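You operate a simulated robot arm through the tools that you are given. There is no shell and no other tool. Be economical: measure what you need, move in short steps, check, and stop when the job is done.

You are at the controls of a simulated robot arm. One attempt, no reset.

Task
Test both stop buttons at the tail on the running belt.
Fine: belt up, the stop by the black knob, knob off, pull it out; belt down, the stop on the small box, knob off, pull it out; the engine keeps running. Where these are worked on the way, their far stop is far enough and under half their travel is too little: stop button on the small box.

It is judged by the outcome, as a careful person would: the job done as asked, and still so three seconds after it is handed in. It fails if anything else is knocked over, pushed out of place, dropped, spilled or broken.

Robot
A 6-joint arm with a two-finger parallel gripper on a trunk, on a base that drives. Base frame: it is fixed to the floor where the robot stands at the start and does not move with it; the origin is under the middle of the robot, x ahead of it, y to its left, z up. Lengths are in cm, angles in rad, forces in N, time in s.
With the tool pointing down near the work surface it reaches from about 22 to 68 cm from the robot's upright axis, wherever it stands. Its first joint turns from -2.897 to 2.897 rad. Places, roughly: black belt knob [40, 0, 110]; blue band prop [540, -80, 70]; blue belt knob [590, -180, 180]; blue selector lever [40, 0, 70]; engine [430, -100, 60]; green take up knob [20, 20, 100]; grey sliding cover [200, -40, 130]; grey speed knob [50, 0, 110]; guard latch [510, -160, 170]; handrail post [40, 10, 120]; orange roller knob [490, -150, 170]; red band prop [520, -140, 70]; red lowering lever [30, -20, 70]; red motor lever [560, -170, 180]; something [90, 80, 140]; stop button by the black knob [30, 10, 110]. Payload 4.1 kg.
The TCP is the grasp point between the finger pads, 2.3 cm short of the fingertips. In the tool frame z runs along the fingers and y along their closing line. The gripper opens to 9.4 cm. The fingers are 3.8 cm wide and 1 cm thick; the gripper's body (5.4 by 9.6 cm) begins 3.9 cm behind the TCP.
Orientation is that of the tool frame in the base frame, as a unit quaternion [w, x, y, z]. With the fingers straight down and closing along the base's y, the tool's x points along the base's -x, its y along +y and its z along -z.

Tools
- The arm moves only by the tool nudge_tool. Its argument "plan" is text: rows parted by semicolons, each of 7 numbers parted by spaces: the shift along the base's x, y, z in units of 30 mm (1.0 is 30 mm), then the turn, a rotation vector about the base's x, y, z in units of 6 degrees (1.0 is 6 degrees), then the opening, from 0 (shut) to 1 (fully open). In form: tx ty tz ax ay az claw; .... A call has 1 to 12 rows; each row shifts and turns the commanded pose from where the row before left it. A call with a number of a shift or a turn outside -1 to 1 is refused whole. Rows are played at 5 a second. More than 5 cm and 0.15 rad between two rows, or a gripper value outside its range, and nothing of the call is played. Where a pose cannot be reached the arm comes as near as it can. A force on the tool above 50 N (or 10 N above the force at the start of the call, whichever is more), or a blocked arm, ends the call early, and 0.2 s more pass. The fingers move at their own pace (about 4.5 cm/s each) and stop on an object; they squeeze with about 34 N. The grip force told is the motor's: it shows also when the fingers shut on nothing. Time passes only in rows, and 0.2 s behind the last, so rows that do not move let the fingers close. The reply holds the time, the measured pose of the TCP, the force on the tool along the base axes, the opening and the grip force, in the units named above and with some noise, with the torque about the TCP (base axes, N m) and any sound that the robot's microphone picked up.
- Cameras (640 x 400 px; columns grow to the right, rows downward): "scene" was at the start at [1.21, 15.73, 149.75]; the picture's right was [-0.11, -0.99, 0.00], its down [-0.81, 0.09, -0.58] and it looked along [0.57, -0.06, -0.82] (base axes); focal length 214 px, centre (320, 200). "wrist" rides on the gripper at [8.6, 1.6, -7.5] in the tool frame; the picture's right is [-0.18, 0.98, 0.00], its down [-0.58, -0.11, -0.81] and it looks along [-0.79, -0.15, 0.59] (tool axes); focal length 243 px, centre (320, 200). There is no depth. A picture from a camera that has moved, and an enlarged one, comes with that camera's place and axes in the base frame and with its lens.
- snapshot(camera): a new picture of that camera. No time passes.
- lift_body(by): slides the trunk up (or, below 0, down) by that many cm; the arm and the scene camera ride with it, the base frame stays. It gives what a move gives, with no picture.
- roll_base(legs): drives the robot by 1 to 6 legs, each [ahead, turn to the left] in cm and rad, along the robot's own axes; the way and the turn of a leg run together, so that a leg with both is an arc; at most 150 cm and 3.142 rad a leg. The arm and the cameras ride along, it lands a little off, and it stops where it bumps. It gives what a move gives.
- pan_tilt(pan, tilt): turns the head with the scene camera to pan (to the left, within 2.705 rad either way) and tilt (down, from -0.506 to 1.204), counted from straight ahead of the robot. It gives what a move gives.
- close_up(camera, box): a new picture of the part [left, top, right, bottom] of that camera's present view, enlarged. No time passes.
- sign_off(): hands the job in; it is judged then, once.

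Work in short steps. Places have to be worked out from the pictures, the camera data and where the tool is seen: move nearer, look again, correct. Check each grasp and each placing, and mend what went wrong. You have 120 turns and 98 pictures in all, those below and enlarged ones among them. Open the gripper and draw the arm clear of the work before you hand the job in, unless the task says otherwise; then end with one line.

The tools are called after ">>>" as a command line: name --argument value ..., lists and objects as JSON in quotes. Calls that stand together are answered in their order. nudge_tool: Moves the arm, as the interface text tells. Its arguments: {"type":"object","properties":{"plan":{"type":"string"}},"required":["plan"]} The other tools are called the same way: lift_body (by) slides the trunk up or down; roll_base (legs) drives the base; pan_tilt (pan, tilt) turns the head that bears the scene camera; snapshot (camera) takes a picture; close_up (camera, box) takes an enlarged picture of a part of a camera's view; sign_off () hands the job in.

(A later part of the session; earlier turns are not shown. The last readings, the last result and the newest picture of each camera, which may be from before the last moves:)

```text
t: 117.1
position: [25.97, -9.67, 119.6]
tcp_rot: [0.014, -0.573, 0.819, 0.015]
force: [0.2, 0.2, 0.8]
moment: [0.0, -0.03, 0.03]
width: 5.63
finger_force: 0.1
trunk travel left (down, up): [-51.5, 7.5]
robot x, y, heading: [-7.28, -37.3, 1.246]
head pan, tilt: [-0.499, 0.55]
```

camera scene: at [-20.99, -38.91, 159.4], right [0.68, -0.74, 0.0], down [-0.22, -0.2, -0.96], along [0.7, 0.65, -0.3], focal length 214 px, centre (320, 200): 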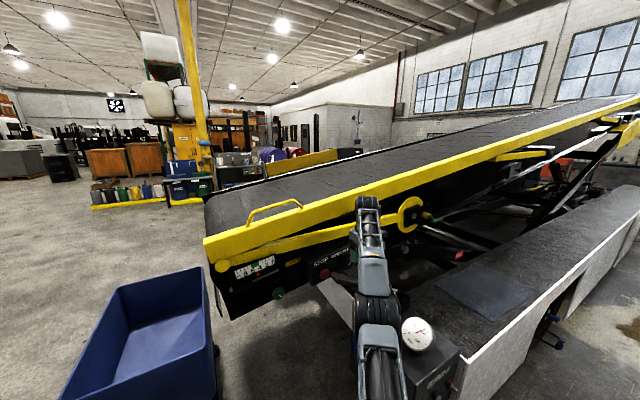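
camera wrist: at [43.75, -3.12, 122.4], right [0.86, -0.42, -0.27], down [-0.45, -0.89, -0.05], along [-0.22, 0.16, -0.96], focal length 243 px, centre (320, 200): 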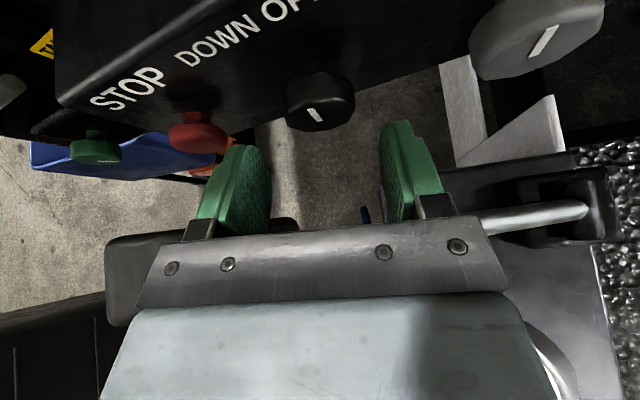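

Vertical again. I move over the handle to above the stop with open fingers and look.

>>> nudge_tool --plan ".3 .72 0 0 0 0 .6;.3 .72 0 0 0 0 .6;.3 .72 0 0 0 0 .6;.3 .72 0 0 0 0 .6;.3 .72 0 0 0 0 .6;.3 .72 0 0 0 0 .6;.27 .7 0 0 0 0 .6"

>>> snapshot --camera "wrist"

```text
t: 118.7
position: [32.3, 5.51, 119.63]
tcp_rot: [0.014, -0.572, 0.82, 0.015]
force: [-0.6, 0.4, 1.0]
moment: [-0.02, -0.01, -0.03]
width: 5.64
finger_force: 0.1
trunk travel left (down, up): [-51.5, 7.5]
robot x, y, heading: [-7.57, -37.11, 1.242]
head pan, tilt: [-0.499, 0.55]
```

```text
32 pictures are left
camera wrist: at [27.7, -2.33, 126.64], right [-0.86, 0.51, 0.01], down [0.3, 0.48, 0.83], along [0.42, 0.72, -0.56], focal length 243 px, centre (320, 200)
```

wrist: 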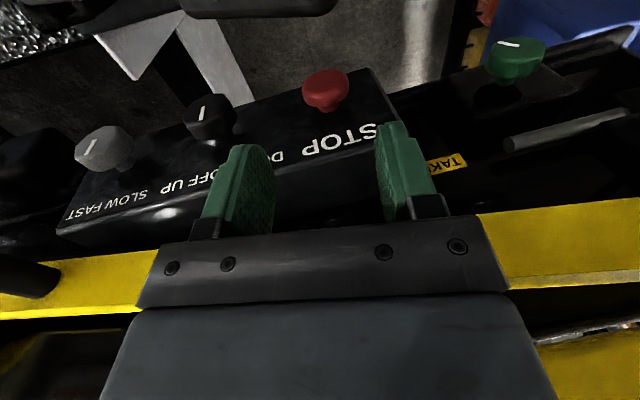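

The stop is centred between the fingers. Descend in front of it, then ease inward.

>>> nudge_tool --plan "0 0 -.85 0 0 0 .6;0 0 -.85 0 0 0 .6;0 0 -.85 0 0 0 .6;0 0 -.85 0 0 0 .6;0 0 -.75 0 0 0 .6"

>>> nudge_tool --plan ".045 .14 0 0 0 0 .6;.045 .14 0 0 0 0 .6;.045 .14 0 0 0 0 .6;.045 .14 0 0 0 0 .6"

```text
t: 119.9
position: [32.2, 5.38, 106.99]
tcp_rot: [0.015, -0.572, 0.82, 0.014]
force: [0.2, 0.5, 0.3]
moment: [0.01, 0.02, -0.01]
width: 5.64
finger_force: 0.0
trunk travel left (down, up): [-51.5, 7.5]
robot x, y, heading: [-7.74, -37.04, 1.244]
head pan, tilt: [-0.499, 0.55]
```

```text
t: 120.7
position: [32.34, 5.83, 107.27]
tcp_rot: [0.007, -0.572, 0.82, 0.012]
force: [-16.5, -23.6, 7.6]
moment: [1.49, -0.83, 0.79]
width: 5.65
finger_force: 0.1
trunk travel left (down, up): [-51.5, 7.5]
robot x, y, heading: [-7.7, -37.23, 1.232]
head pan, tilt: [-0.499, 0.55]
stopped in row 4: the force on the tool passed its limit at 55 N (the readings are from after the stop); the commanded pose is now the measured one
```

The gripper body meets the panel's front edge, so upright fingers can't reach around the sunk head. I back off slightly and lean the body 18° outward (still inside the handle gap), then ease in.

>>> nudge_tool --plan "-.05 -.15 0 0 0 0 .6;0 0 0 .945 -.327 0 .6;0 0 0 .945 -.327 0 .6;0 0 0 .945 -.327 0 .6"

```text
t: 121.7
position: [32.13, 6.32, 106.85]
tcp_rot: [0.136, -0.565, 0.807, 0.104]
force: [-6.9, 24.3, 10.5]
moment: [-2.44, 0.17, -1.24]
width: 5.62
finger_force: 0.1
trunk travel left (down, up): [-51.5, 7.5]
robot x, y, heading: [-7.32, -37.09, 1.245]
head pan, tilt: [-0.499, 0.55]
```

Now something on the outer side (camera bracket) pushes on the lever handle. I undo most of the lean at once.

>>> nudge_tool --plan "0 0 0 -.945 .327 0 .6;0 0 0 -.945 .327 0 .6"

>>> snapshot --camera "scene"

```text
t: 122.3
position: [32.29, 5.73, 106.7]
tcp_rot: [0.048, -0.571, 0.818, 0.042]
force: [-0.7, -0.2, 0.4]
moment: [0.01, -0.01, 0.01]
width: 5.67
finger_force: 0.0
trunk travel left (down, up): [-51.5, 7.5]
robot x, y, heading: [-7.75, -37.57, 1.235]
head pan, tilt: [-0.499, 0.55]
```

```text
31 pictures are left
camera scene: at [-18.62, -31.48, 157.09], right [0.67, -0.74, 0.0], down [-0.39, -0.35, -0.85], along [0.63, 0.57, -0.52], focal length 214 px, centre (320, 200)
```

scene: 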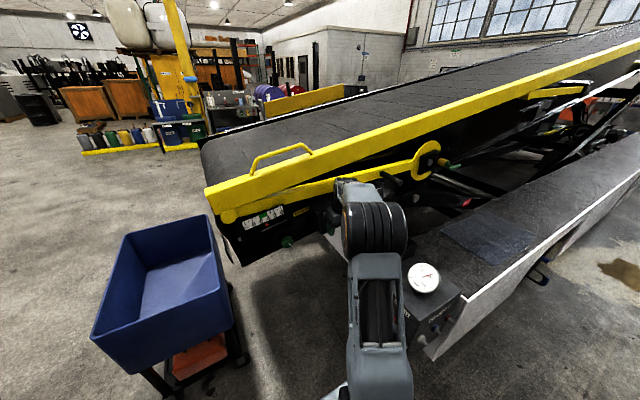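

Free of contact again at ~6° lean. I go to ~9° and ease inward in 2 mm steps.

>>> nudge_tool --plan "0 0 0 .47 -.163 0 .6;.022 .063 0 0 0 0 .6;.022 .063 0 0 0 0 .6;.022 .063 0 0 0 0 .6"

```text
t: 123.3
position: [32.45, 6.06, 106.86]
tcp_rot: [0.07, -0.57, 0.816, 0.058]
force: [-11.1, -16.9, -5.5]
moment: [1.47, -0.85, -0.18]
width: 5.62
finger_force: 0.1
trunk travel left (down, up): [-51.5, 7.5]
robot x, y, heading: [-7.79, -37.53, 1.237]
head pan, tilt: [-0.499, 0.55]
```

Contact again, but the finger edges should overlap the head a little; I close to test whether there is a hold.

>>> nudge_tool --plan "0 0 0 0 0 0 0;0 0 0 0 0 0 0;0 0 0 0 0 0 0;0 0 0 0 0 0 0"

>>> snapshot --camera "wrist"

```text
t: 124.3
position: [32.34, 5.96, 106.85]
tcp_rot: [0.067, -0.571, 0.816, 0.058]
force: [-22.3, -28.0, -8.0]
moment: [-0.27, -0.12, 0.3]
width: 3.43
finger_force: 45.2
trunk travel left (down, up): [-51.5, 7.5]
robot x, y, heading: [-7.74, -36.92, 1.238]
head pan, tilt: [-0.499, 0.55]
```

```text
30 pictures are left
camera wrist: at [27.55, -2.69, 112.59], right [-0.86, 0.51, 0.05], down [0.26, 0.36, 0.89], along [0.44, 0.78, -0.44], focal length 243 px, centre (320, 200)
```

wrist: 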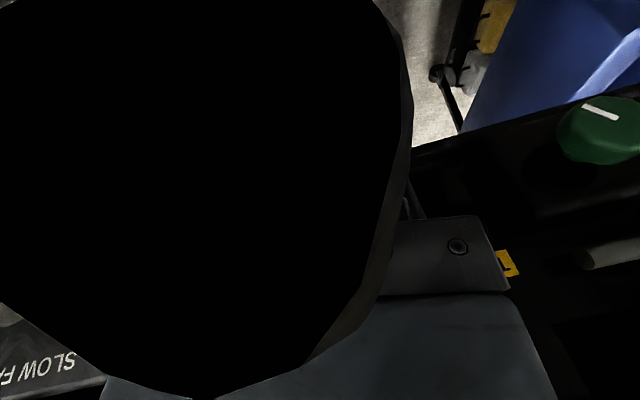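

The fingers hold something 3.4 cm wide, i.e. the head's rim. I pull outward gently in small steps.

>>> nudge_tool --plan "-.033 -.095 0 0 0 0 0;-.033 -.095 0 0 0 0 0;-.033 -.095 0 0 0 0 0;-.033 -.095 0 0 0 0 0"

```text
t: 125.3
position: [32.15, 5.37, 106.93]
tcp_rot: [0.074, -0.57, 0.816, 0.059]
force: [2.1, 2.1, 2.9]
moment: [-0.24, 0.19, -0.04]
width: 0.01
finger_force: 42.2
trunk travel left (down, up): [-51.5, 7.5]
robot x, y, heading: [-7.18, -37.08, 1.239]
head pan, tilt: [-0.499, 0.55]
```

It slipped off the rim. Better: approach from the left, tool pointing along +d parallel to the panel, where neither handle nor panel body is in the way. I rise, move left and outward, and roll -90° about the panel normal.

>>> nudge_tool --plan "0 0 .8 -.5 .17 0 0;0 0 .9 -.5 .17 0 .2;0 0 .9 -.45 .16 0 .2;0 0 .9 0 0 0 .2;0 0 .7 0 0 0 .2;-.7 -.4 0 0 0 0 .3;-.9 -.5 0 0 0 0 .3;-.9 -.5 0 0 0 0 .3;-.9 -.5 0 0 0 0 .3;-.9 -.5 0 0 0 0 .3;-.9 -.5 0 0 0 0 .3"

>>> nudge_tool --plan "0 0 0 -.327 -.945 0 .5;0 0 0 -.327 -.945 0 .5;0 0 0 -.327 -.945 0 .5;0 0 0 -.327 -.945 0 .5;0 0 0 -.327 -.945 0 .5;0 0 0 -.327 -.945 0 .5;0 0 0 -.327 -.945 0 .5;0 0 0 -.327 -.945 0 .5;0 0 0 -.327 -.945 0 .5;0 0 0 -.327 -.945 0 .5"

```text
t: 127.7
position: [16.46, -3.49, 119.49]
tcp_rot: [0.006, -0.574, 0.819, 0.011]
force: [0.2, -0.1, 0.5]
moment: [0.0, 0.0, -0.02]
width: 2.81
finger_force: 0.0
trunk travel left (down, up): [-51.5, 7.5]
robot x, y, heading: [-7.74, -37.11, 1.24]
head pan, tilt: [-0.499, 0.55]
```

```text
t: 129.9
position: [16.54, -3.42, 119.44]
tcp_rot: [0.299, -0.502, 0.709, -0.396]
force: [0.7, 0.0, 0.5]
moment: [-0.01, 0.01, 0.01]
width: 4.71
finger_force: 0.0
trunk travel left (down, up): [-51.5, 7.5]
robot x, y, heading: [-7.28, -37.41, 1.245]
head pan, tilt: [-0.499, 0.55]
```

Works well: the tool points along +d, 30° down. I complete the roll to horizontal (slightly upward), yaw 9° toward the panel, and lower to the stop's height out of contact.

>>> nudge_tool --plan "0 0 -.7 -.327 -.945 0 .6;0 0 -.7 -.327 -.945 0 .6;0 0 -.7 -.327 -.945 0 .6;0 0 -.7 -.327 -.945 0 .6;0 0 -.7 -.327 -.945 0 .6;0 0 -.7 0 0 .8 .6;0 0 -.1 0 0 .7 .6"

>>> snapshot --camera "wrist"

```text
t: 131.5
position: [16.5, -3.48, 106.38]
tcp_rot: [0.463, -0.457, 0.544, -0.53]
force: [0.1, 0.2, 0.9]
moment: [-0.03, 0.01, 0.02]
width: 5.66
finger_force: 0.1
trunk travel left (down, up): [-51.5, 7.5]
robot x, y, heading: [-7.44, -36.86, 1.238]
head pan, tilt: [-0.499, 0.55]
```

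```text
29 pictures are left
camera wrist: at [7.85, -10.76, 104.73], right [0.02, 0.2, -0.98], down [-0.71, 0.69, 0.13], along [0.71, 0.69, 0.16], focal length 243 px, centre (320, 200)
```

wrist: 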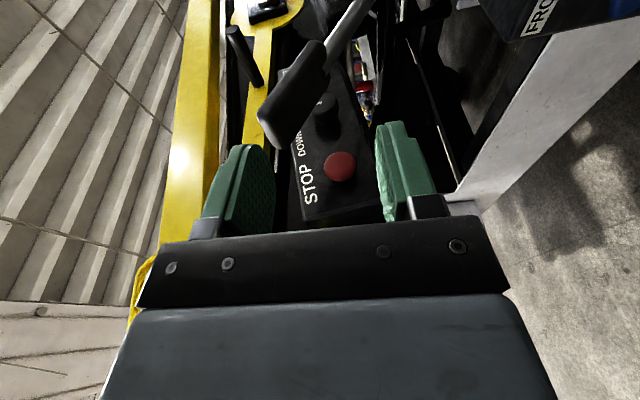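

Perfect view: the stop is between the fingers' line and the handle lies above. Stop ≈ (32.7,7.75,106.6). I move in to ~8 cm short of it.

>>> nudge_tool --plan ".82 .98 0 0 0 0 .6;.82 .98 0 0 0 0 .6;.82 .98 0 0 0 0 .6;.6 .05 0 0 0 0 .6"

>>> snapshot --camera "wrist"

```text
t: 132.5
position: [25.7, 5.38, 106.43]
tcp_rot: [0.462, -0.457, 0.544, -0.53]
force: [0.4, -0.4, -0.5]
moment: [-0.03, 0.01, 0.03]
width: 5.65
finger_force: 0.1
trunk travel left (down, up): [-51.5, 7.5]
robot x, y, heading: [-7.5, -37.24, 1.235]
head pan, tilt: [-0.499, 0.55]
```

```text
28 pictures are left
camera wrist: at [17.02, -1.97, 104.52], right [0.02, 0.2, -0.98], down [-0.71, 0.7, 0.13], along [0.71, 0.69, 0.16], focal length 243 px, centre (320, 200)
```

wrist: 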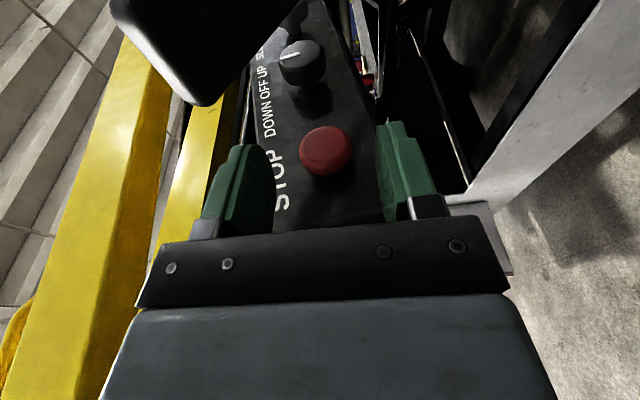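

Stop head at about (32.9,8.0,106.6). Advance the remaining 7 cm in three rows.

>>> nudge_tool --plan ".76 .06 .02 0 0 0 .6;.76 .06 .02 0 0 0 .6;.7 .06 .02 0 0 0 .6;.03 .1 0 0 0 0 .6;.03 .1 0 0 0 0 .6"

>>> snapshot --camera "wrist"

```text
t: 133.7
position: [32.62, 6.5, 106.44]
tcp_rot: [0.462, -0.458, 0.544, -0.529]
force: [-5.9, -9.3, -1.2]
moment: [-0.16, 0.06, 0.67]
width: 5.63
finger_force: 0.0
trunk travel left (down, up): [-51.5, 7.5]
robot x, y, heading: [-7.47, -36.96, 1.238]
head pan, tilt: [-0.499, 0.55]
```

```text
27 pictures are left
camera wrist: at [23.84, -0.86, 104.83], right [0.02, 0.2, -0.98], down [-0.71, 0.7, 0.13], along [0.71, 0.69, 0.16], focal length 243 px, centre (320, 200)
```

wrist: 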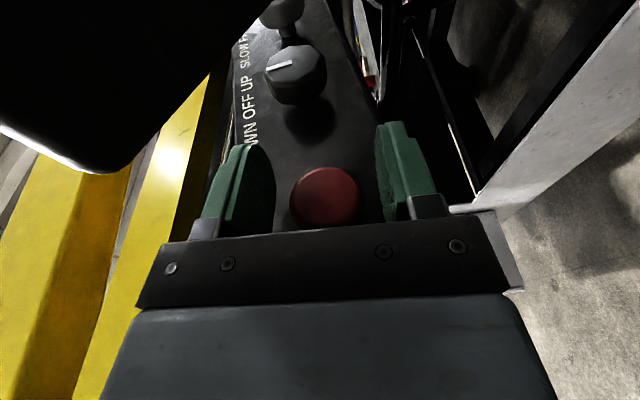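

The head lies between the fingers with light panel contact. I close.

>>> nudge_tool --plan "0 0 0 0 0 0 0;0 0 0 0 0 0 0;0 0 0 0 0 0 0"

```text
t: 134.5
position: [32.59, 6.46, 106.68]
tcp_rot: [0.462, -0.457, 0.544, -0.53]
force: [-7.1, -14.3, -2.9]
moment: [-0.55, -0.19, 0.56]
width: 4.11
finger_force: 45.2
trunk travel left (down, up): [-51.5, 7.5]
robot x, y, heading: [-7.58, -36.78, 1.238]
head pan, tilt: [-0.499, 0.55]
```

Full-width hold at 4.1 cm this time (rim grip gave 3.4). Pull outward in 3 mm steps.

>>> nudge_tool --plan "-.033 -.095 0 0 0 0 0;-.033 -.095 0 0 0 0 0;-.033 -.095 0 0 0 0 0;-.033 -.095 0 0 0 0 0;-.033 -.095 0 0 0 0 0"

```text
t: 135.7
position: [32.09, 5.14, 106.54]
tcp_rot: [0.462, -0.459, 0.544, -0.529]
force: [1.4, -3.3, -8.6]
moment: [-0.18, 0.25, 0.57]
width: 4.12
finger_force: 44.9
trunk travel left (down, up): [-51.5, 7.5]
robot x, y, heading: [-7.74, -37.41, 1.238]
head pan, tilt: [-0.499, 0.55]
```

The grip held through 1.4 cm. One more small pull to feel the end of travel.

>>> nudge_tool --plan "-.033 -.095 0 0 0 0 0;-.033 -.095 0 0 0 0 0"

```text
t: 136.3
position: [32.11, 5.06, 106.65]
tcp_rot: [0.464, -0.459, 0.543, -0.528]
force: [19.9, 24.9, -6.7]
moment: [0.08, 0.25, -0.53]
width: 4.08
finger_force: 44.8
trunk travel left (down, up): [-51.5, 7.5]
robot x, y, heading: [-7.48, -36.93, 1.244]
head pan, tilt: [-0.499, 0.55]
```

End of travel felt (32 N). Release and retreat to the left, then check.

>>> nudge_tool --plan ".02 .06 0 0 0 0 .6;0 0 0 0 0 0 .6;-.8 .05 0 0 0 0 .6;-.8 0 0 0 0 0 .6;-.8 -.1 0 0 0 0 .6;-.8 -.6 0 0 0 0 .6"

>>> snapshot --camera "wrist"

```text
t: 137.7
position: [22.36, 2.79, 106.63]
tcp_rot: [0.462, -0.458, 0.543, -0.53]
force: [-0.3, -0.2, -0.3]
moment: [0.01, 0.01, 0.01]
width: 5.66
finger_force: 0.1
trunk travel left (down, up): [-51.5, 7.5]
robot x, y, heading: [-7.48, -36.93, 1.232]
head pan, tilt: [-0.499, 0.55]
```

```text
26 pictures are left
camera wrist: at [13.58, -4.52, 104.92], right [0.02, 0.2, -0.98], down [-0.71, 0.7, 0.13], along [0.71, 0.69, 0.16], focal length 243 px, centre (320, 200)
```

wrist: 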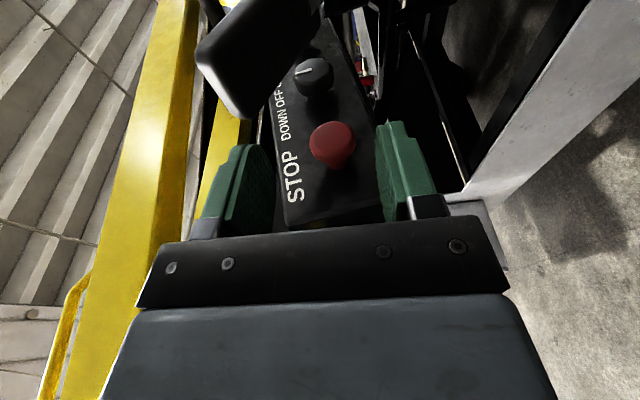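

The stop is fully out and the knob at OFF. Next: knob to DOWN. I retreat outward and up, then rotate directly (126° about one axis) to the camera-up, 30°-pitched, +40°-rolled pose used on the knob.

>>> nudge_tool --plan "-.6 -.8 .3 0 0 -.75 .5;-.4 -.8 .8 0 0 -.75 .5;0 -.8 .9 0 0 0 .5;0 -.6 .9 0 0 0 .5;0 0 .9 0 0 0 .5;0 0 .6 -.465 -.09 .88 .5;0 0 0 -.465 -.09 .88 .5;0 0 0 -.465 -.09 .88 .5;0 0 0 -.465 -.09 .88 .5;0 0 0 -.465 -.09 .88 .5;0 0 0 -.465 -.09 .88 .5;0 0 0 -.465 -.09 .88 .5"

>>> nudge_tool --plan "0 0 0 -.465 -.09 .88 .65;0 0 0 -.465 -.09 .88 .65;0 0 0 -.465 -.09 .88 .65;0 0 0 -.465 -.09 .88 .65;0 0 0 -.465 -.09 .88 .65;0 0 0 -.465 -.09 .88 .65;0 0 0 -.465 -.09 .88 .65"

>>> nudge_tool --plan "0 0 0 -.465 -.09 .88 .65;0 0 0 -.465 -.09 .88 .65;0 0 0 -.465 -.09 .88 .65;0 0 0 -.465 -.09 .88 .65;0 0 0 -.465 -.09 .88 .65;0 0 0 -.465 -.09 .88 .65;0 0 0 -.465 -.09 .88 .65"

```text
t: 140.3
position: [20.12, -4.44, 120.89]
tcp_rot: [-0.52, 0.621, -0.3, 0.504]
force: [-0.5, 0.3, -0.4]
moment: [0.01, -0.01, 0.01]
width: 4.7
finger_force: 0.2
out of reach, approached as far as the arm can: row 11, 12
trunk travel left (down, up): [-51.5, 7.5]
robot x, y, heading: [-7.54, -37.09, 1.239]
head pan, tilt: [-0.499, 0.55]
```

```text
t: 141.9
position: [13.64, 1.26, 123.49]
tcp_rot: [-0.548, 0.746, 0.012, 0.379]
force: [-0.2, -0.8, 0.0]
moment: [0.02, 0.01, -0.01]
width: 6.11
finger_force: 0.0
out of reach, approached as far as the arm can: row 1, 2, 3, 5, 6, 7
trunk travel left (down, up): [-51.5, 7.5]
robot x, y, heading: [-7.68, -37.22, 1.243]
head pan, tilt: [-0.499, 0.55]
```

```text
t: 143.5
position: [3.01, 4.02, 125.71]
tcp_rot: [-0.509, 0.77, 0.33, 0.199]
force: [-0.6, 0.0, 0.1]
moment: [-0.01, -0.02, 0.01]
width: 6.09
finger_force: 0.0
out of reach, approached as far as the arm can: row 1, 2, 3, 4, 5
trunk travel left (down, up): [-51.5, 7.5]
robot x, y, heading: [-7.65, -37.2, 1.241]
head pan, tilt: [-0.499, 0.55]
```

Orientation is right, position drifted left. Move at height toward the knob stand-off.

>>> nudge_tool --plan ".5 -.9 0 0 0 0 .65;1 -.3 0 0 0 0 .65;1 -.2 0 0 0 0 .65;1 -.2 0 0 0 0 .65;1 -.2 0 0 0 0 .65;1 -.2 0 0 0 0 .65;1 -.2 0 0 0 0 .65;1 -.2 0 0 0 0 .65;1 -.2 0 0 0 0 .65;1 -.2 0 0 0 0 .65;1 -.1 0 0 0 0 .65;1 0 0 0 0 0 .65"

```text
t: 146.1
position: [37.45, -4.61, 125.67]
tcp_rot: [-0.508, 0.771, 0.327, 0.201]
force: [0.0, 0.0, 0.3]
moment: [-0.03, -0.01, 0.0]
width: 6.12
finger_force: 0.0
trunk travel left (down, up): [-51.5, 7.5]
robot x, y, heading: [-7.46, -36.98, 1.24]
head pan, tilt: [-0.499, 0.55]
```

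Reached well. On to the stand-off and a look.

>>> nudge_tool --plan ".6 0 -.9 0 0 0 .65;.6 0 -.9 0 0 0 .65;.6 0 -.9 0 0 0 .65;0 0 -.9 0 0 0 .65;0 0 -1 0 0 0 .65"

>>> snapshot --camera "wrist"

```text
t: 147.3
position: [42.96, -4.68, 111.79]
tcp_rot: [-0.509, 0.77, 0.329, 0.199]
force: [-0.3, -0.4, 0.4]
moment: [-0.04, 0.02, 0.0]
width: 6.11
finger_force: 0.1
trunk travel left (down, up): [-51.5, 7.5]
robot x, y, heading: [-7.87, -37.32, 1.238]
head pan, tilt: [-0.499, 0.55]
```

```text
25 pictures are left
camera wrist: at [50.43, -9.2, 119.31], right [0.57, -0.32, -0.76], down [-0.47, -0.88, 0.02], along [-0.68, 0.34, -0.65], focal length 243 px, centre (320, 200)
```

wrist: 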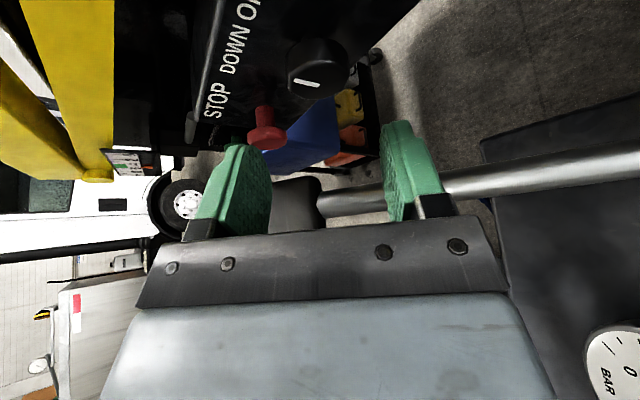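

Same view as before. Advance, grip, and turn counter-clockwise ~42° to DOWN.

>>> nudge_tool --plan ".02 .72 -.26 0 0 0 .65;.02 .72 -.26 0 0 0 .65;.02 .72 -.26 0 0 0 .65;.02 .7 -.26 0 0 0 .65;0 0 0 0 0 0 0;0 0 0 0 0 0 0;0 0 0 0 0 0 0"

>>> nudge_tool --plan "0 0 0 -.327 -.945 0 0;0 0 0 -.327 -.945 0 0;0 0 0 -.327 -.945 0 0;0 0 0 -.327 -.945 0 0;-.03 .01 0 -.327 -.945 0 0;-.03 .01 0 -.327 -.945 0 0;0 0 0 -.327 -.945 0 0"

```text
t: 148.9
position: [43.27, 3.8, 108.86]
tcp_rot: [-0.508, 0.77, 0.328, 0.201]
force: [-0.6, -13.0, 0.6]
moment: [0.15, -0.18, -0.23]
width: 4.31
finger_force: 45.3
trunk travel left (down, up): [-51.5, 7.5]
robot x, y, heading: [-7.55, -37.12, 1.237]
head pan, tilt: [-0.499, 0.55]
```

```text
t: 150.5
position: [42.61, 4.03, 109.15]
tcp_rot: [-0.274, 0.708, 0.505, 0.411]
force: [-13.7, 6.5, 20.2]
moment: [0.88, -0.21, 0.13]
width: 4.32
finger_force: 45.6
trunk travel left (down, up): [-51.5, 7.5]
robot x, y, heading: [-7.6, -37.12, 1.237]
head pan, tilt: [-0.499, 0.55]
```

Release, back away and check pointer and belt.

>>> nudge_tool --plan "0 0 0 0 0 0 .65;0 0 0 0 0 0 .65;-.17 -.5 .3 0 0 0 .65;-.17 -.5 .3 0 0 0 .65;-.17 -.5 .3 0 0 0 .65;-.2 -.5 .4 0 0 0 .5;-.5 -.5 .6 0 0 0 .5;-.7 -.4 .6 0 0 0 .5;-.5 -.4 .9 0 0 0 .5;0 -.4 .9 0 0 0 .5"

>>> close_up --camera "scene" --box '[220, 60, 420, 250]'

>>> nudge_tool --plan "0 0 0 0 0 0 .3"

>>> close_up --camera "scene" --box '[220, 60, 420, 250]'

```text
t: 152.7
position: [35.55, -7.18, 121.72]
tcp_rot: [-0.273, 0.711, 0.502, 0.409]
force: [0.0, 0.5, 0.4]
moment: [0.04, -0.04, -0.01]
width: 4.7
finger_force: 0.0
trunk travel left (down, up): [-51.5, 7.5]
robot x, y, heading: [-7.27, -37.0, 1.237]
head pan, tilt: [-0.499, 0.55]
```

```text
2.11 times, centred on (320, 155) of scene
camera zoom: at [-18.64, -31.52, 157.1], right [0.67, -0.74, 0.0], down [-0.39, -0.35, -0.85], along [0.63, 0.57, -0.52], focal length 452 px, centre (320, 295)
```

zoom: 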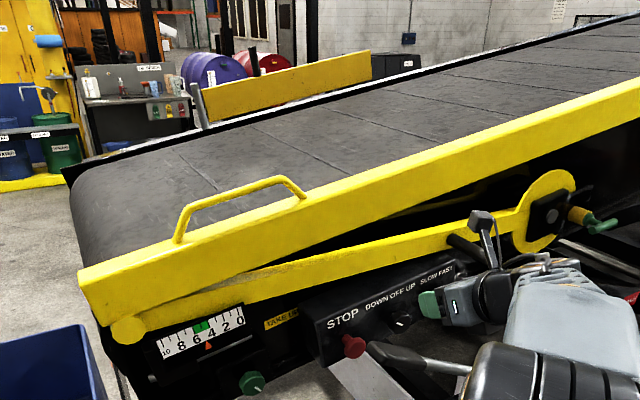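

```text
t: 153.1
position: [35.6, -7.14, 121.72]
tcp_rot: [-0.272, 0.711, 0.503, 0.409]
force: [0.3, -0.3, -0.6]
moment: [0.03, -0.01, -0.02]
width: 2.84
finger_force: 0.0
trunk travel left (down, up): [-51.5, 7.5]
robot x, y, heading: [-8.09, -37.23, 1.24]
head pan, tilt: [-0.499, 0.55]
```

```text
2.11 times, centred on (320, 155) of scene
camera zoom: at [-18.62, -31.5, 157.1], right [0.67, -0.74, 0.0], down [-0.39, -0.35, -0.85], along [0.63, 0.57, -0.52], focal length 452 px, centre (320, 295)
```

zoom: 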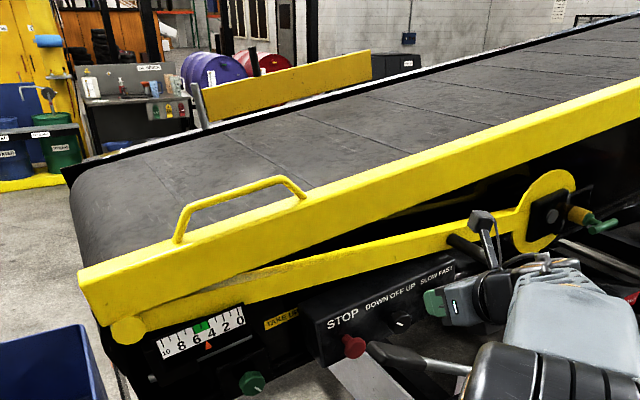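

The belt now runs DOWN (seams move toward the tail, pointer to the left). The small box must be on the far side of the tail; I drive back, and round between the tub and the wheelie bin.

>>> roll_base --legs '[[-25, 0], [0, 0.9], [118, 0]]'

>>> pan_tilt --pan -1.0 --tilt 0.45

>>> snapshot --camera "scene"

```text
t: 162.8
position: [-73.54, 89.67, 121.77]
tcp_rot: [-0.421, 0.428, 0.758, 0.254]
force: [-0.8, 1.3, 0.1]
moment: [0.02, 0.0, -0.01]
width: 2.83
finger_force: 0.2
trunk travel left (down, up): [-51.5, 7.5]
robot x, y, heading: [-77.86, 37.59, 2.126]
head pan, tilt: [-0.499, 0.55]
```

```text
t: 163.7
position: [-73.58, 89.61, 121.85]
tcp_rot: [-0.421, 0.429, 0.758, 0.253]
force: [0.8, 0.4, 0.2]
moment: [-0.01, 0.01, -0.01]
width: 2.82
finger_force: 0.0
trunk travel left (down, up): [-51.5, 7.5]
robot x, y, heading: [-77.61, 37.38, 2.123]
head pan, tilt: [-1.0, 0.45]
```

```text
22 pictures are left
camera scene: at [-84.8, 31.61, 158.01], right [0.9, -0.43, 0.0], down [-0.19, -0.39, -0.9], along [0.39, 0.81, -0.44], focal length 214 px, centre (320, 200)
```

scene: 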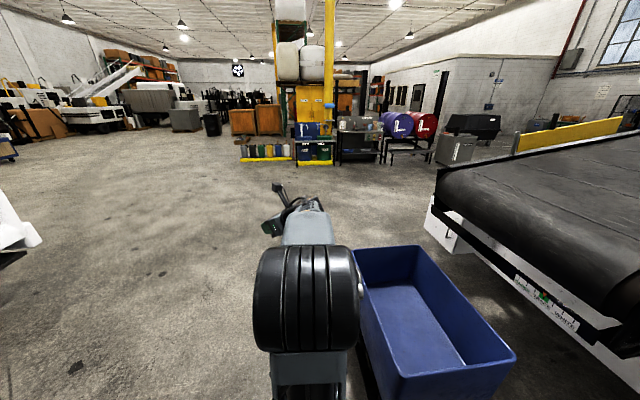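

Clear ahead. Continue, then turn right round the tub toward the belt's left side.

>>> roll_base --legs '[[95, 0], [0, -1.55], [130, 0]]'

>>> pan_tilt --pan -0.6 --tilt 0.5

>>> snapshot --camera "scene"

```text
t: 178.7
position: [33.58, 183.21, 121.77]
tcp_rot: [-0.119, 0.839, 0.233, 0.478]
force: [0.0, -0.5, -0.7]
moment: [-0.01, 0.04, -0.01]
width: 2.81
finger_force: 0.0
trunk travel left (down, up): [-51.5, 7.5]
robot x, y, heading: [-19.05, 187.49, 0.55]
head pan, tilt: [-1.0, 0.45]
```

```text
t: 179.5
position: [33.62, 183.3, 121.83]
tcp_rot: [-0.118, 0.839, 0.233, 0.478]
force: [-0.2, 0.2, -0.1]
moment: [-0.01, 0.0, 0.0]
width: 2.82
finger_force: 0.1
trunk travel left (down, up): [-51.5, 7.5]
robot x, y, heading: [-18.99, 187.63, 0.549]
head pan, tilt: [-0.6, 0.499]
```

```text
21 pictures are left
camera scene: at [-23.52, 197.99, 157.56], right [-0.05, -1.0, 0.0], down [-0.48, 0.02, -0.88], along [0.88, -0.04, -0.48], focal length 214 px, centre (320, 200)
```

scene: 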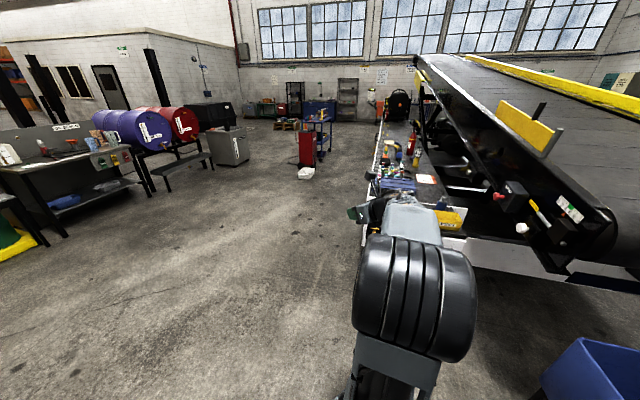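

There it is: a small black box with a red button on the left side frame. Zoom in.

>>> close_up --camera "scene" --box '[400, 140, 620, 280]'

```text
2.86 times, centred on (510, 210) of scene
camera zoom: at [-23.52, 197.99, 157.56], right [-0.05, -1.0, 0.0], down [-0.48, 0.02, -0.88], along [0.88, -0.04, -0.48], focal length 613 px, centre (-223, 171)
```

zoom: 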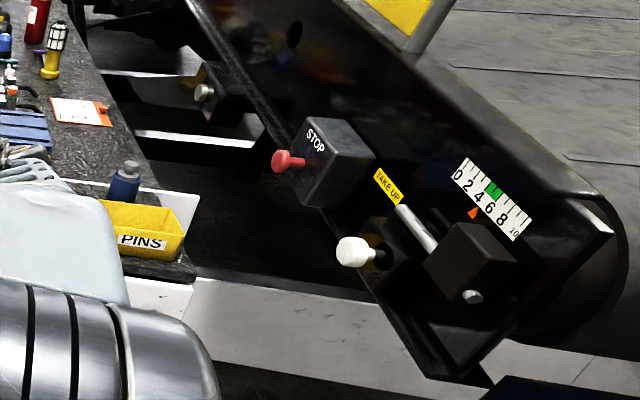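

Stop 2 is on the small box around (68,104,107), facing outward (+f). A loaded deck starts just beyond it, so I'll stand tailward of it: drive to about (58,175) and turn to face the frame.

>>> roll_base --legs '[[0, -0.71], [78, 0], [0, -1.74]]'

>>> pan_tilt --pan 0.2 --tilt 0.6

>>> snapshot --camera "scene"

```text
t: 189.7
position: [15.98, 142.82, 121.78]
tcp_rot: [-0.403, -0.519, 0.699, -0.283]
force: [0.1, 0.5, -0.4]
moment: [0.0, -0.02, -0.01]
width: 2.83
finger_force: 0.1
trunk travel left (down, up): [-51.5, 7.5]
robot x, y, heading: [57.52, 174.8, -1.86]
head pan, tilt: [-0.6, 0.499]
```

```text
t: 190.8
position: [15.93, 142.71, 121.82]
tcp_rot: [-0.403, -0.519, 0.699, -0.283]
force: [-0.4, -0.9, 0.0]
moment: [-0.01, -0.01, -0.03]
width: 2.84
finger_force: 0.0
trunk travel left (down, up): [-51.5, 7.5]
robot x, y, heading: [57.63, 174.46, -1.856]
head pan, tilt: [0.201, 0.6]
```

```text
19 pictures are left
camera scene: at [74.58, 166.99, 156.65], right [-1.0, 0.08, 0.0], down [0.05, 0.56, -0.83], along [-0.07, -0.82, -0.56], focal length 214 px, centre (320, 200)
```

scene: 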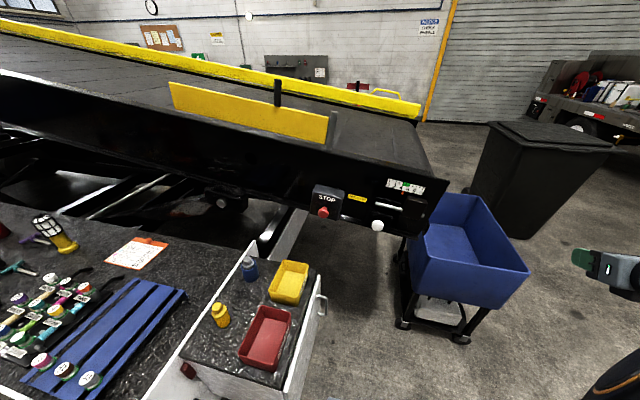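

Excellent view. Stop 2 ≈ (68.0,103.5,107.5), unobstructed. The tool still points inward, pitched 30° down. I swing the TCP sideways (at z 122) to face it, then drive 20 cm closer.

>>> nudge_tool --plan "1 0 0 0 0 0 0;1 -.1 0 0 0 0 0;1 -.2 0 0 0 0 0;1 -.2 0 0 0 0 0;1 -.2 0 0 0 0 0;1 -.2 0 0 0 0 0;1 -.2 0 0 0 0 0;1 -.2 0 0 0 0 0;1 -.2 0 0 0 0 0;1 -.2 0 0 0 0 0;1 -.2 0 0 0 0 0;1 -.2 0 0 0 0 0"

>>> nudge_tool --plan "1 -.2 0 0 0 0 0;1 -.2 0 0 0 0 0;1 -.2 0 0 0 0 0;1 -.2 0 0 0 0 0;1 -.2 0 0 0 0 0;1 -.2 0 0 0 0 0;1 -.2 0 0 0 0 0;1 -.2 0 0 0 0 0"

>>> roll_base --legs '[[20, 0]]'

>>> snapshot --camera "wrist"

```text
t: 193.4
position: [43.89, 138.02, 121.71]
tcp_rot: [-0.403, -0.519, 0.699, -0.283]
force: [0.2, 0.1, 0.9]
moment: [-0.04, 0.0, 0.0]
width: 0.0
finger_force: 34.3
out of reach, approached as far as the arm can: row 10, 11, 12
trunk travel left (down, up): [-51.5, 7.5]
robot x, y, heading: [57.56, 175.07, -1.854]
head pan, tilt: [0.201, 0.6]
```

```text
t: 195.2
position: [44.63, 138.67, 119.92]
tcp_rot: [-0.402, -0.52, 0.697, -0.285]
force: [0.0, 0.1, 0.5]
moment: [-0.03, 0.0, 0.02]
width: 0.01
finger_force: 34.1
out of reach, approached as far as the arm can: row 1, 2, 3, 4, 5, 6, 7, 8
trunk travel left (down, up): [-51.5, 7.5]
robot x, y, heading: [57.65, 174.75, -1.856]
head pan, tilt: [0.201, 0.6]
```

```text
t: 196.8
position: [39.24, 119.87, 119.96]
tcp_rot: [-0.401, -0.521, 0.697, -0.285]
force: [0.4, 1.0, -0.2]
moment: [-0.05, -0.03, 0.0]
width: 0.0
finger_force: 33.5
trunk travel left (down, up): [-51.5, 7.5]
robot x, y, heading: [52.18, 156.2, -1.853]
head pan, tilt: [0.201, 0.6]
```

```text
18 pictures are left
camera wrist: at [38.49, 122.22, 131.07], right [-0.91, 0.38, -0.14], down [0.4, 0.91, -0.09], along [0.09, -0.13, -0.99], focal length 243 px, centre (320, 200)
```

wrist: 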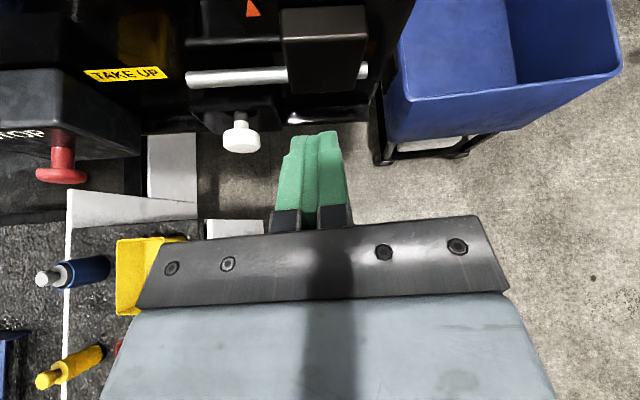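

The wrist configuration limits leftward travel with parallel pointing, so I instead swing the whole arm left, yawing the tool ~36° with it so it points straight from the robot to stop 2.

>>> nudge_tool --plan ".9 -.25 0 0 0 .8 0;.95 -.2 0 0 0 .8 0;1 -.1 0 0 0 .8 0;1 -.05 0 0 0 .8 0;1 0 0 0 0 .8 0;1 .1 0 0 0 .8 0;1 .15 0 0 0 .8 0;1 .15 0 0 0 .4 0"

>>> snapshot --camera "wrist"

```text
t: 198.6
position: [59.84, 118.67, 119.3]
tcp_rot: [0.293, 0.711, -0.501, 0.397]
force: [-0.7, 0.1, 0.1]
moment: [-0.01, -0.02, -0.01]
width: 0.0
finger_force: 34.4
out of reach, approached as far as the arm can: row 3, 4, 6, 8
trunk travel left (down, up): [-51.5, 7.5]
robot x, y, heading: [52.29, 156.15, -1.855]
head pan, tilt: [0.201, 0.6]
```

```text
17 pictures are left
camera wrist: at [57.87, 120.16, 130.46], right [-0.96, -0.23, -0.14], down [-0.22, 0.97, -0.09], along [0.16, -0.05, -0.99], focal length 243 px, centre (320, 200)
```

wrist: 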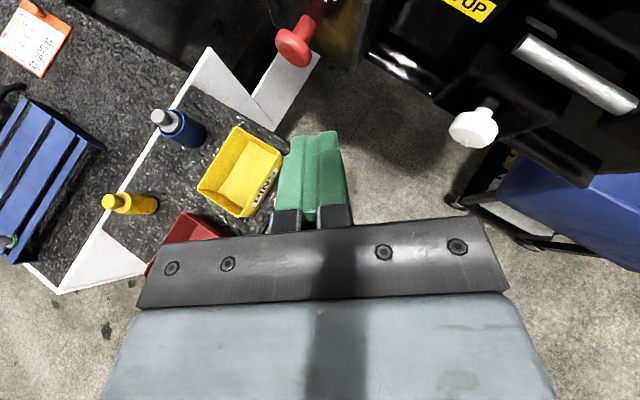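

Stop 2 re-measured at (67.8,103.8,107.5). I move to ~5 cm in front of it.

>>> nudge_tool --plan ".77 -.7 -.5 0 0 0 0;.77 -.7 -.5 0 0 0 0;.77 -.7 -.8 0 0 0 0;.77 -.7 -.8 0 0 0 0;0 0 -.95 0 0 0 0"

>>> snapshot --camera "wrist"

```text
t: 199.8
position: [67.69, 109.35, 108.17]
tcp_rot: [0.295, 0.71, -0.504, 0.394]
force: [0.5, 0.2, -0.1]
moment: [-0.01, -0.02, 0.0]
width: 0.02
finger_force: 34.1
out of reach, approached as far as the arm can: row 1, 2
trunk travel left (down, up): [-51.5, 7.5]
robot x, y, heading: [52.22, 156.42, -1.852]
head pan, tilt: [0.201, 0.6]
```

```text
16 pictures are left
camera wrist: at [65.78, 110.88, 119.45], right [-0.96, -0.23, -0.14], down [-0.22, 0.97, -0.09], along [0.15, -0.05, -0.99], focal length 243 px, centre (320, 200)
```

wrist: 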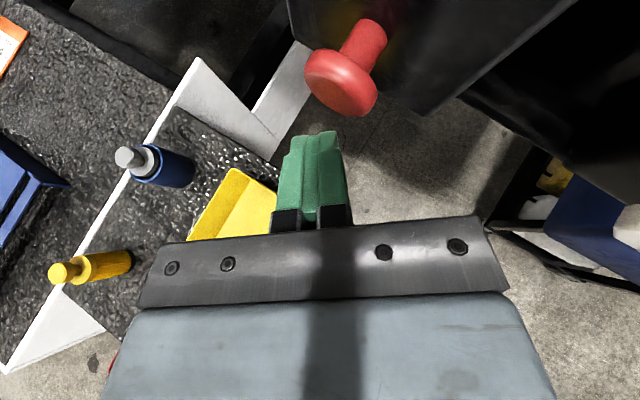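

Face at (67.9,104.3,107.5); tips about 3 cm short. Correct sideways and up slightly, close the gap, then push along -f.

>>> nudge_tool --plan ".21 -.07 .13 0 0 0 0;-.14 -.41 0 0 0 0 0;-.14 -.41 0 0 0 0 0;-.045 -.126 0 0 0 0 0;-.045 -.126 0 0 0 0 0;-.045 -.126 0 0 0 0 0;-.045 -.126 0 0 0 0 0;-.045 -.126 0 0 0 0 0;-.045 -.126 0 0 0 0 0"

>>> snapshot --camera "wrist"

```text
t: 201.6
position: [67.47, 106.13, 108.69]
tcp_rot: [0.294, 0.712, -0.505, 0.389]
force: [-8.8, 31.9, 14.4]
moment: [-0.38, 0.03, -0.27]
width: 0.0
finger_force: 34.0
out of reach, approached as far as the arm can: row 5, 7
trunk travel left (down, up): [-51.5, 7.5]
robot x, y, heading: [52.31, 156.52, -1.849]
head pan, tilt: [0.201, 0.6]
stopped in row 8: the force on the tool passed its limit at 53 N (the readings are from after the stop); the commanded pose is now the measured one
```

```text
15 pictures are left
camera wrist: at [65.63, 107.53, 119.92], right [-0.97, -0.22, -0.13], down [-0.21, 0.97, -0.07], along [0.15, -0.04, -0.99], focal length 243 px, centre (320, 200)
```

wrist: 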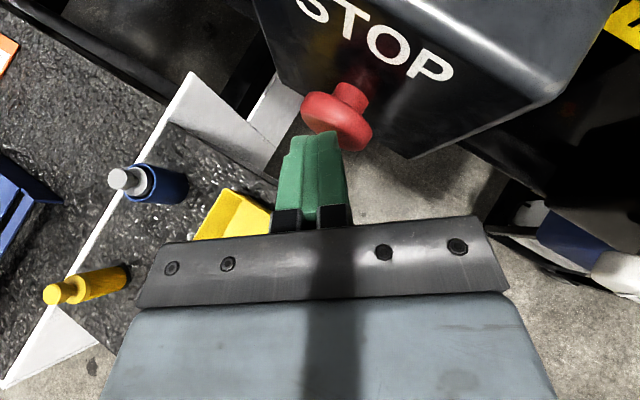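

Pushed to the force limit, but contact is off-centre and the stem still shows. I back off a little, centre on the head (about 1 cm toward -x), and push again.

>>> nudge_tool --plan ".07 .2 0 0 0 0 0;-.3 .1 0 0 0 0 0;-.04 -.17 0 0 0 0 0;-.045 -.126 0 0 0 0 0;-.045 -.126 0 0 0 0 0;-.045 -.126 0 0 0 0 0;-.045 -.126 0 0 0 0 0;-.045 -.126 0 0 0 0 0"

>>> snapshot --camera "wrist"

```text
t: 202.8
position: [66.87, 106.27, 108.52]
tcp_rot: [0.291, 0.715, -0.509, 0.382]
force: [-10.0, 32.1, 15.1]
moment: [-0.39, -0.02, -0.28]
width: 0.01
finger_force: 33.5
out of reach, approached as far as the arm can: row 4, 5
trunk travel left (down, up): [-51.5, 7.5]
robot x, y, heading: [52.23, 156.41, -1.852]
head pan, tilt: [0.201, 0.6]
stopped in row 6: the force on the tool passed its limit at 54 N (the readings are from after the stop); the commanded pose is now the measured one
```

```text
14 pictures are left
camera wrist: at [65.1, 107.5, 119.79], right [-0.97, -0.21, -0.13], down [-0.21, 0.98, -0.06], along [0.14, -0.03, -0.99], focal length 243 px, centre (320, 200)
```

wrist: 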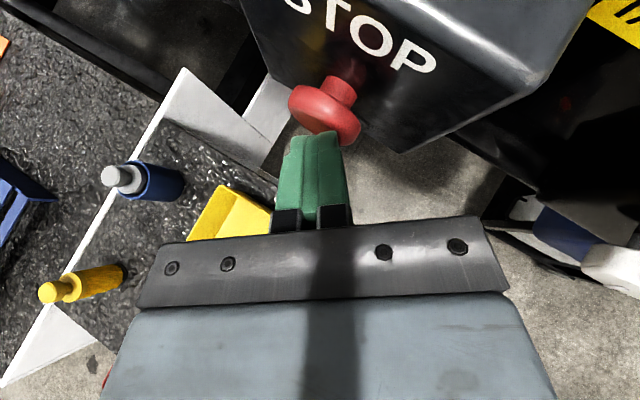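

Now centred and again at the limit. I check whether the belt still moves.

>>> close_up --camera "scene" --box '[160, 60, 460, 260]'

>>> nudge_tool --plan "0 0 0 0 0 0 0;0 0 0 0 0 0 0"

>>> close_up --camera "scene" --box '[160, 60, 460, 260]'

```text
2.00 times, centred on (310, 160) of scene
camera zoom: at [69.0, 149.15, 156.75], right [-1.0, 0.08, 0.0], down [0.05, 0.56, -0.83], along [-0.07, -0.82, -0.56], focal length 429 px, centre (340, 280)
```

zoom: 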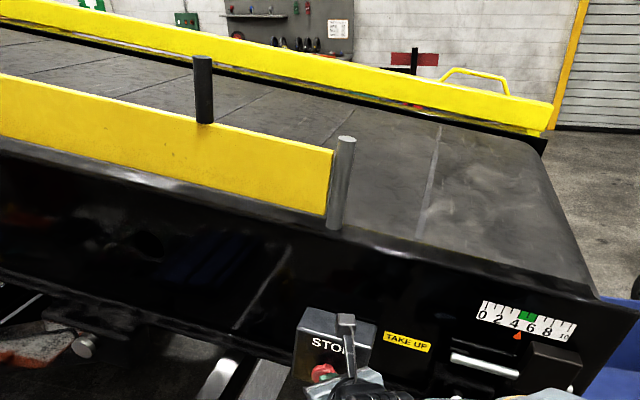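

```text
t: 203.4
position: [66.82, 106.39, 108.44]
tcp_rot: [0.291, 0.714, -0.509, 0.383]
force: [-11.2, 37.4, 17.9]
moment: [-0.45, 0.07, -0.31]
width: 0.0
finger_force: 34.1
trunk travel left (down, up): [-51.5, 7.5]
robot x, y, heading: [52.22, 156.6, -1.854]
head pan, tilt: [0.201, 0.6]
```

```text
2.00 times, centred on (310, 160) of scene
camera zoom: at [68.96, 149.22, 156.72], right [-1.0, 0.08, 0.0], down [0.05, 0.56, -0.83], along [-0.07, -0.83, -0.56], focal length 429 px, centre (340, 280)
```

zoom: 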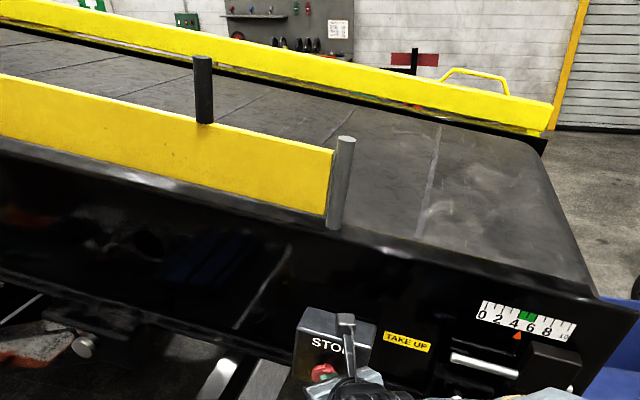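

The belt is stopped. I back off 4 cm and check that the button stays in.

>>> nudge_tool --plan ".1 .3 .05 0 0 0 0;.14 .5 .1 0 0 0 0;.14 .5 .1 0 0 0 0"

>>> close_up --camera "scene" --box '[160, 60, 460, 260]'

>>> close_up --camera "wrist" --box '[220, 0, 480, 180]'

```text
t: 204.2
position: [68.2, 109.56, 108.92]
tcp_rot: [0.29, 0.715, -0.509, 0.381]
force: [0.0, 0.2, -0.5]
moment: [0.01, -0.01, 0.01]
width: 0.0
finger_force: 33.9
trunk travel left (down, up): [-51.5, 7.5]
robot x, y, heading: [52.31, 156.26, -1.853]
head pan, tilt: [0.201, 0.6]
```

```text
2.00 times, centred on (310, 160) of scene
camera zoom: at [69.19, 148.48, 156.64], right [-1.0, 0.08, 0.0], down [0.05, 0.56, -0.83], along [-0.07, -0.82, -0.56], focal length 429 px, centre (340, 280)
```

zoom: 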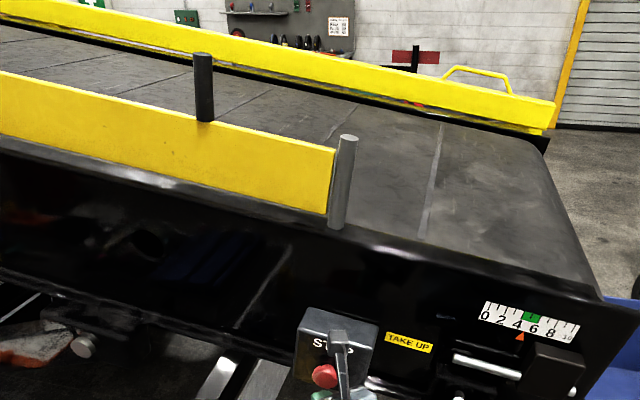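

```text
2.22 times, centred on (350, 90) of wrist
camera zoom: at [66.53, 110.87, 120.2], right [-0.97, -0.21, -0.13], down [-0.21, 0.98, -0.06], along [0.14, -0.03, -0.99], focal length 539 px, centre (253, 444)
```

zoom: 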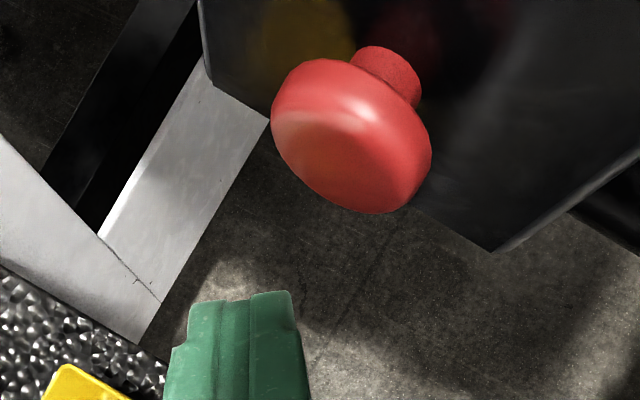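

Button stays in (about 1 cm deeper) and the belt stands still. I lift and swing the arm back to its travel pose, then retrace the way to the black knob.

>>> nudge_tool --plan "0 .6 .6 0 0 0 .3;0 .7 .9 0 0 0 .3;-.3 .7 .9 0 0 0 .3;-.8 .5 .8 0 0 -.7 .3;-1 .3 .3 0 0 -.8 .3;-1 .1 0 0 0 -.8 .3;-1 .1 0 0 0 -.8 .3;-1 0 0 0 0 -.8 .3;-1 0 0 0 0 -.8 .3;-1 0 0 0 0 -.5 .3;-1 .1 0 0 0 -.5 .3;-1 .1 0 0 0 0 .3"

>>> roll_base --legs '[[-22, 0], [0, 1.74], [-78, 0], [0, 0.71], [-132, 0]]'

```text
t: 206.8
position: [41.7, 119.2, 119.52]
tcp_rot: [-0.39, -0.532, 0.698, -0.278]
force: [0.6, 0.3, -0.3]
moment: [0.0, 0.0, -0.04]
width: 2.81
finger_force: 0.0
out of reach, approached as far as the arm can: row 12
trunk travel left (down, up): [-51.5, 7.5]
robot x, y, heading: [52.28, 155.95, -1.855]
head pan, tilt: [0.201, 0.6]
```

```text
t: 224.6
position: [-97.52, 135.45, 119.67]
tcp_rot: [-0.13, 0.836, 0.265, 0.462]
force: [0.0, 0.1, 0.0]
moment: [-0.03, 0.0, -0.01]
width: 2.83
finger_force: 0.1
trunk travel left (down, up): [-51.5, 7.5]
robot x, y, heading: [-129.04, 113.44, 0.597]
head pan, tilt: [0.201, 0.6]
```

Position (-129,113), as expected. Next: turn, back through the gap, and return to the panel.

>>> roll_base --legs '[[0, 1.548], [-104, 0], [-104, 0], [0, -0.905]]'

```text
t: 241.1
position: [-1.94, -23.47, 119.56]
tcp_rot: [-0.271, 0.707, 0.52, 0.395]
force: [-0.1, -0.1, 0.8]
moment: [0.03, 0.0, 0.03]
width: 2.8
finger_force: 0.0
trunk travel left (down, up): [-51.5, 7.5]
robot x, y, heading: [-13.89, -59.95, 1.248]
head pan, tilt: [0.201, 0.6]
```

On the spot. Drive the last 25 cm, then move the tool over to the knob stand-off.

>>> roll_base --legs '[[25, 0]]'

>>> nudge_tool --plan ".9 -.3 0 0 0 0 .6;1 -.3 0 0 0 0 .6;1 -.2 0 0 0 0 .6;1 0 0 0 0 0 .6;1 0 0 0 0 0 .6;1 0 0 0 0 0 .6;1 0 0 0 0 0 .6;1 0 0 0 0 0 .6;1 0 0 0 0 0 .6;1 0 0 0 0 0 .6;1 0 0 0 0 0 .6;.7 0 0 0 0 0 .6"

```text
t: 243.0
position: [6.1, 0.65, 119.42]
tcp_rot: [-0.271, 0.707, 0.519, 0.396]
force: [-0.1, -0.6, 0.7]
moment: [0.0, 0.03, -0.03]
width: 2.84
finger_force: 0.2
trunk travel left (down, up): [-51.5, 7.5]
robot x, y, heading: [-5.85, -36.28, 1.254]
head pan, tilt: [0.201, 0.6]
```

```text
t: 245.6
position: [14.62, 8.11, 118.93]
tcp_rot: [-0.278, 0.69, 0.491, 0.452]
force: [-0.7, 0.1, 0.3]
moment: [0.0, -0.03, 0.02]
width: 5.63
finger_force: 0.1
out of reach, approached as far as the arm can: row 1, 2, 3, 4, 5, 6, 7, 8, 9, 10, 11, 12
trunk travel left (down, up): [-51.5, 7.5]
robot x, y, heading: [-5.91, -36.17, 1.254]
head pan, tilt: [0.201, 0.6]
```

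The arm is caught at its limit. I pull back toward the robot while rolling clockwise, the side where there was freedom earlier.

>>> nudge_tool --plan "-.2 -.8 .2 .327 .945 0 .6;-.2 -.8 .2 .327 .945 0 .6;-.2 -.8 .2 .327 .945 0 .6;0 -.5 .2 .327 .945 0 .6;.3 -.2 0 .327 .945 0 .6;.5 0 0 .327 .945 0 .6;.8 0 0 0 0 0 .6"

```text
t: 247.2
position: [20.34, -1.31, 120.96]
tcp_rot: [-0.483, 0.747, 0.369, 0.27]
force: [0.0, -0.3, 0.2]
moment: [0.0, 0.02, 0.0]
width: 5.64
finger_force: 0.1
out of reach, approached as far as the arm can: row 1
trunk travel left (down, up): [-51.5, 7.5]
robot x, y, heading: [-5.72, -36.41, 1.25]
head pan, tilt: [0.201, 0.6]
```

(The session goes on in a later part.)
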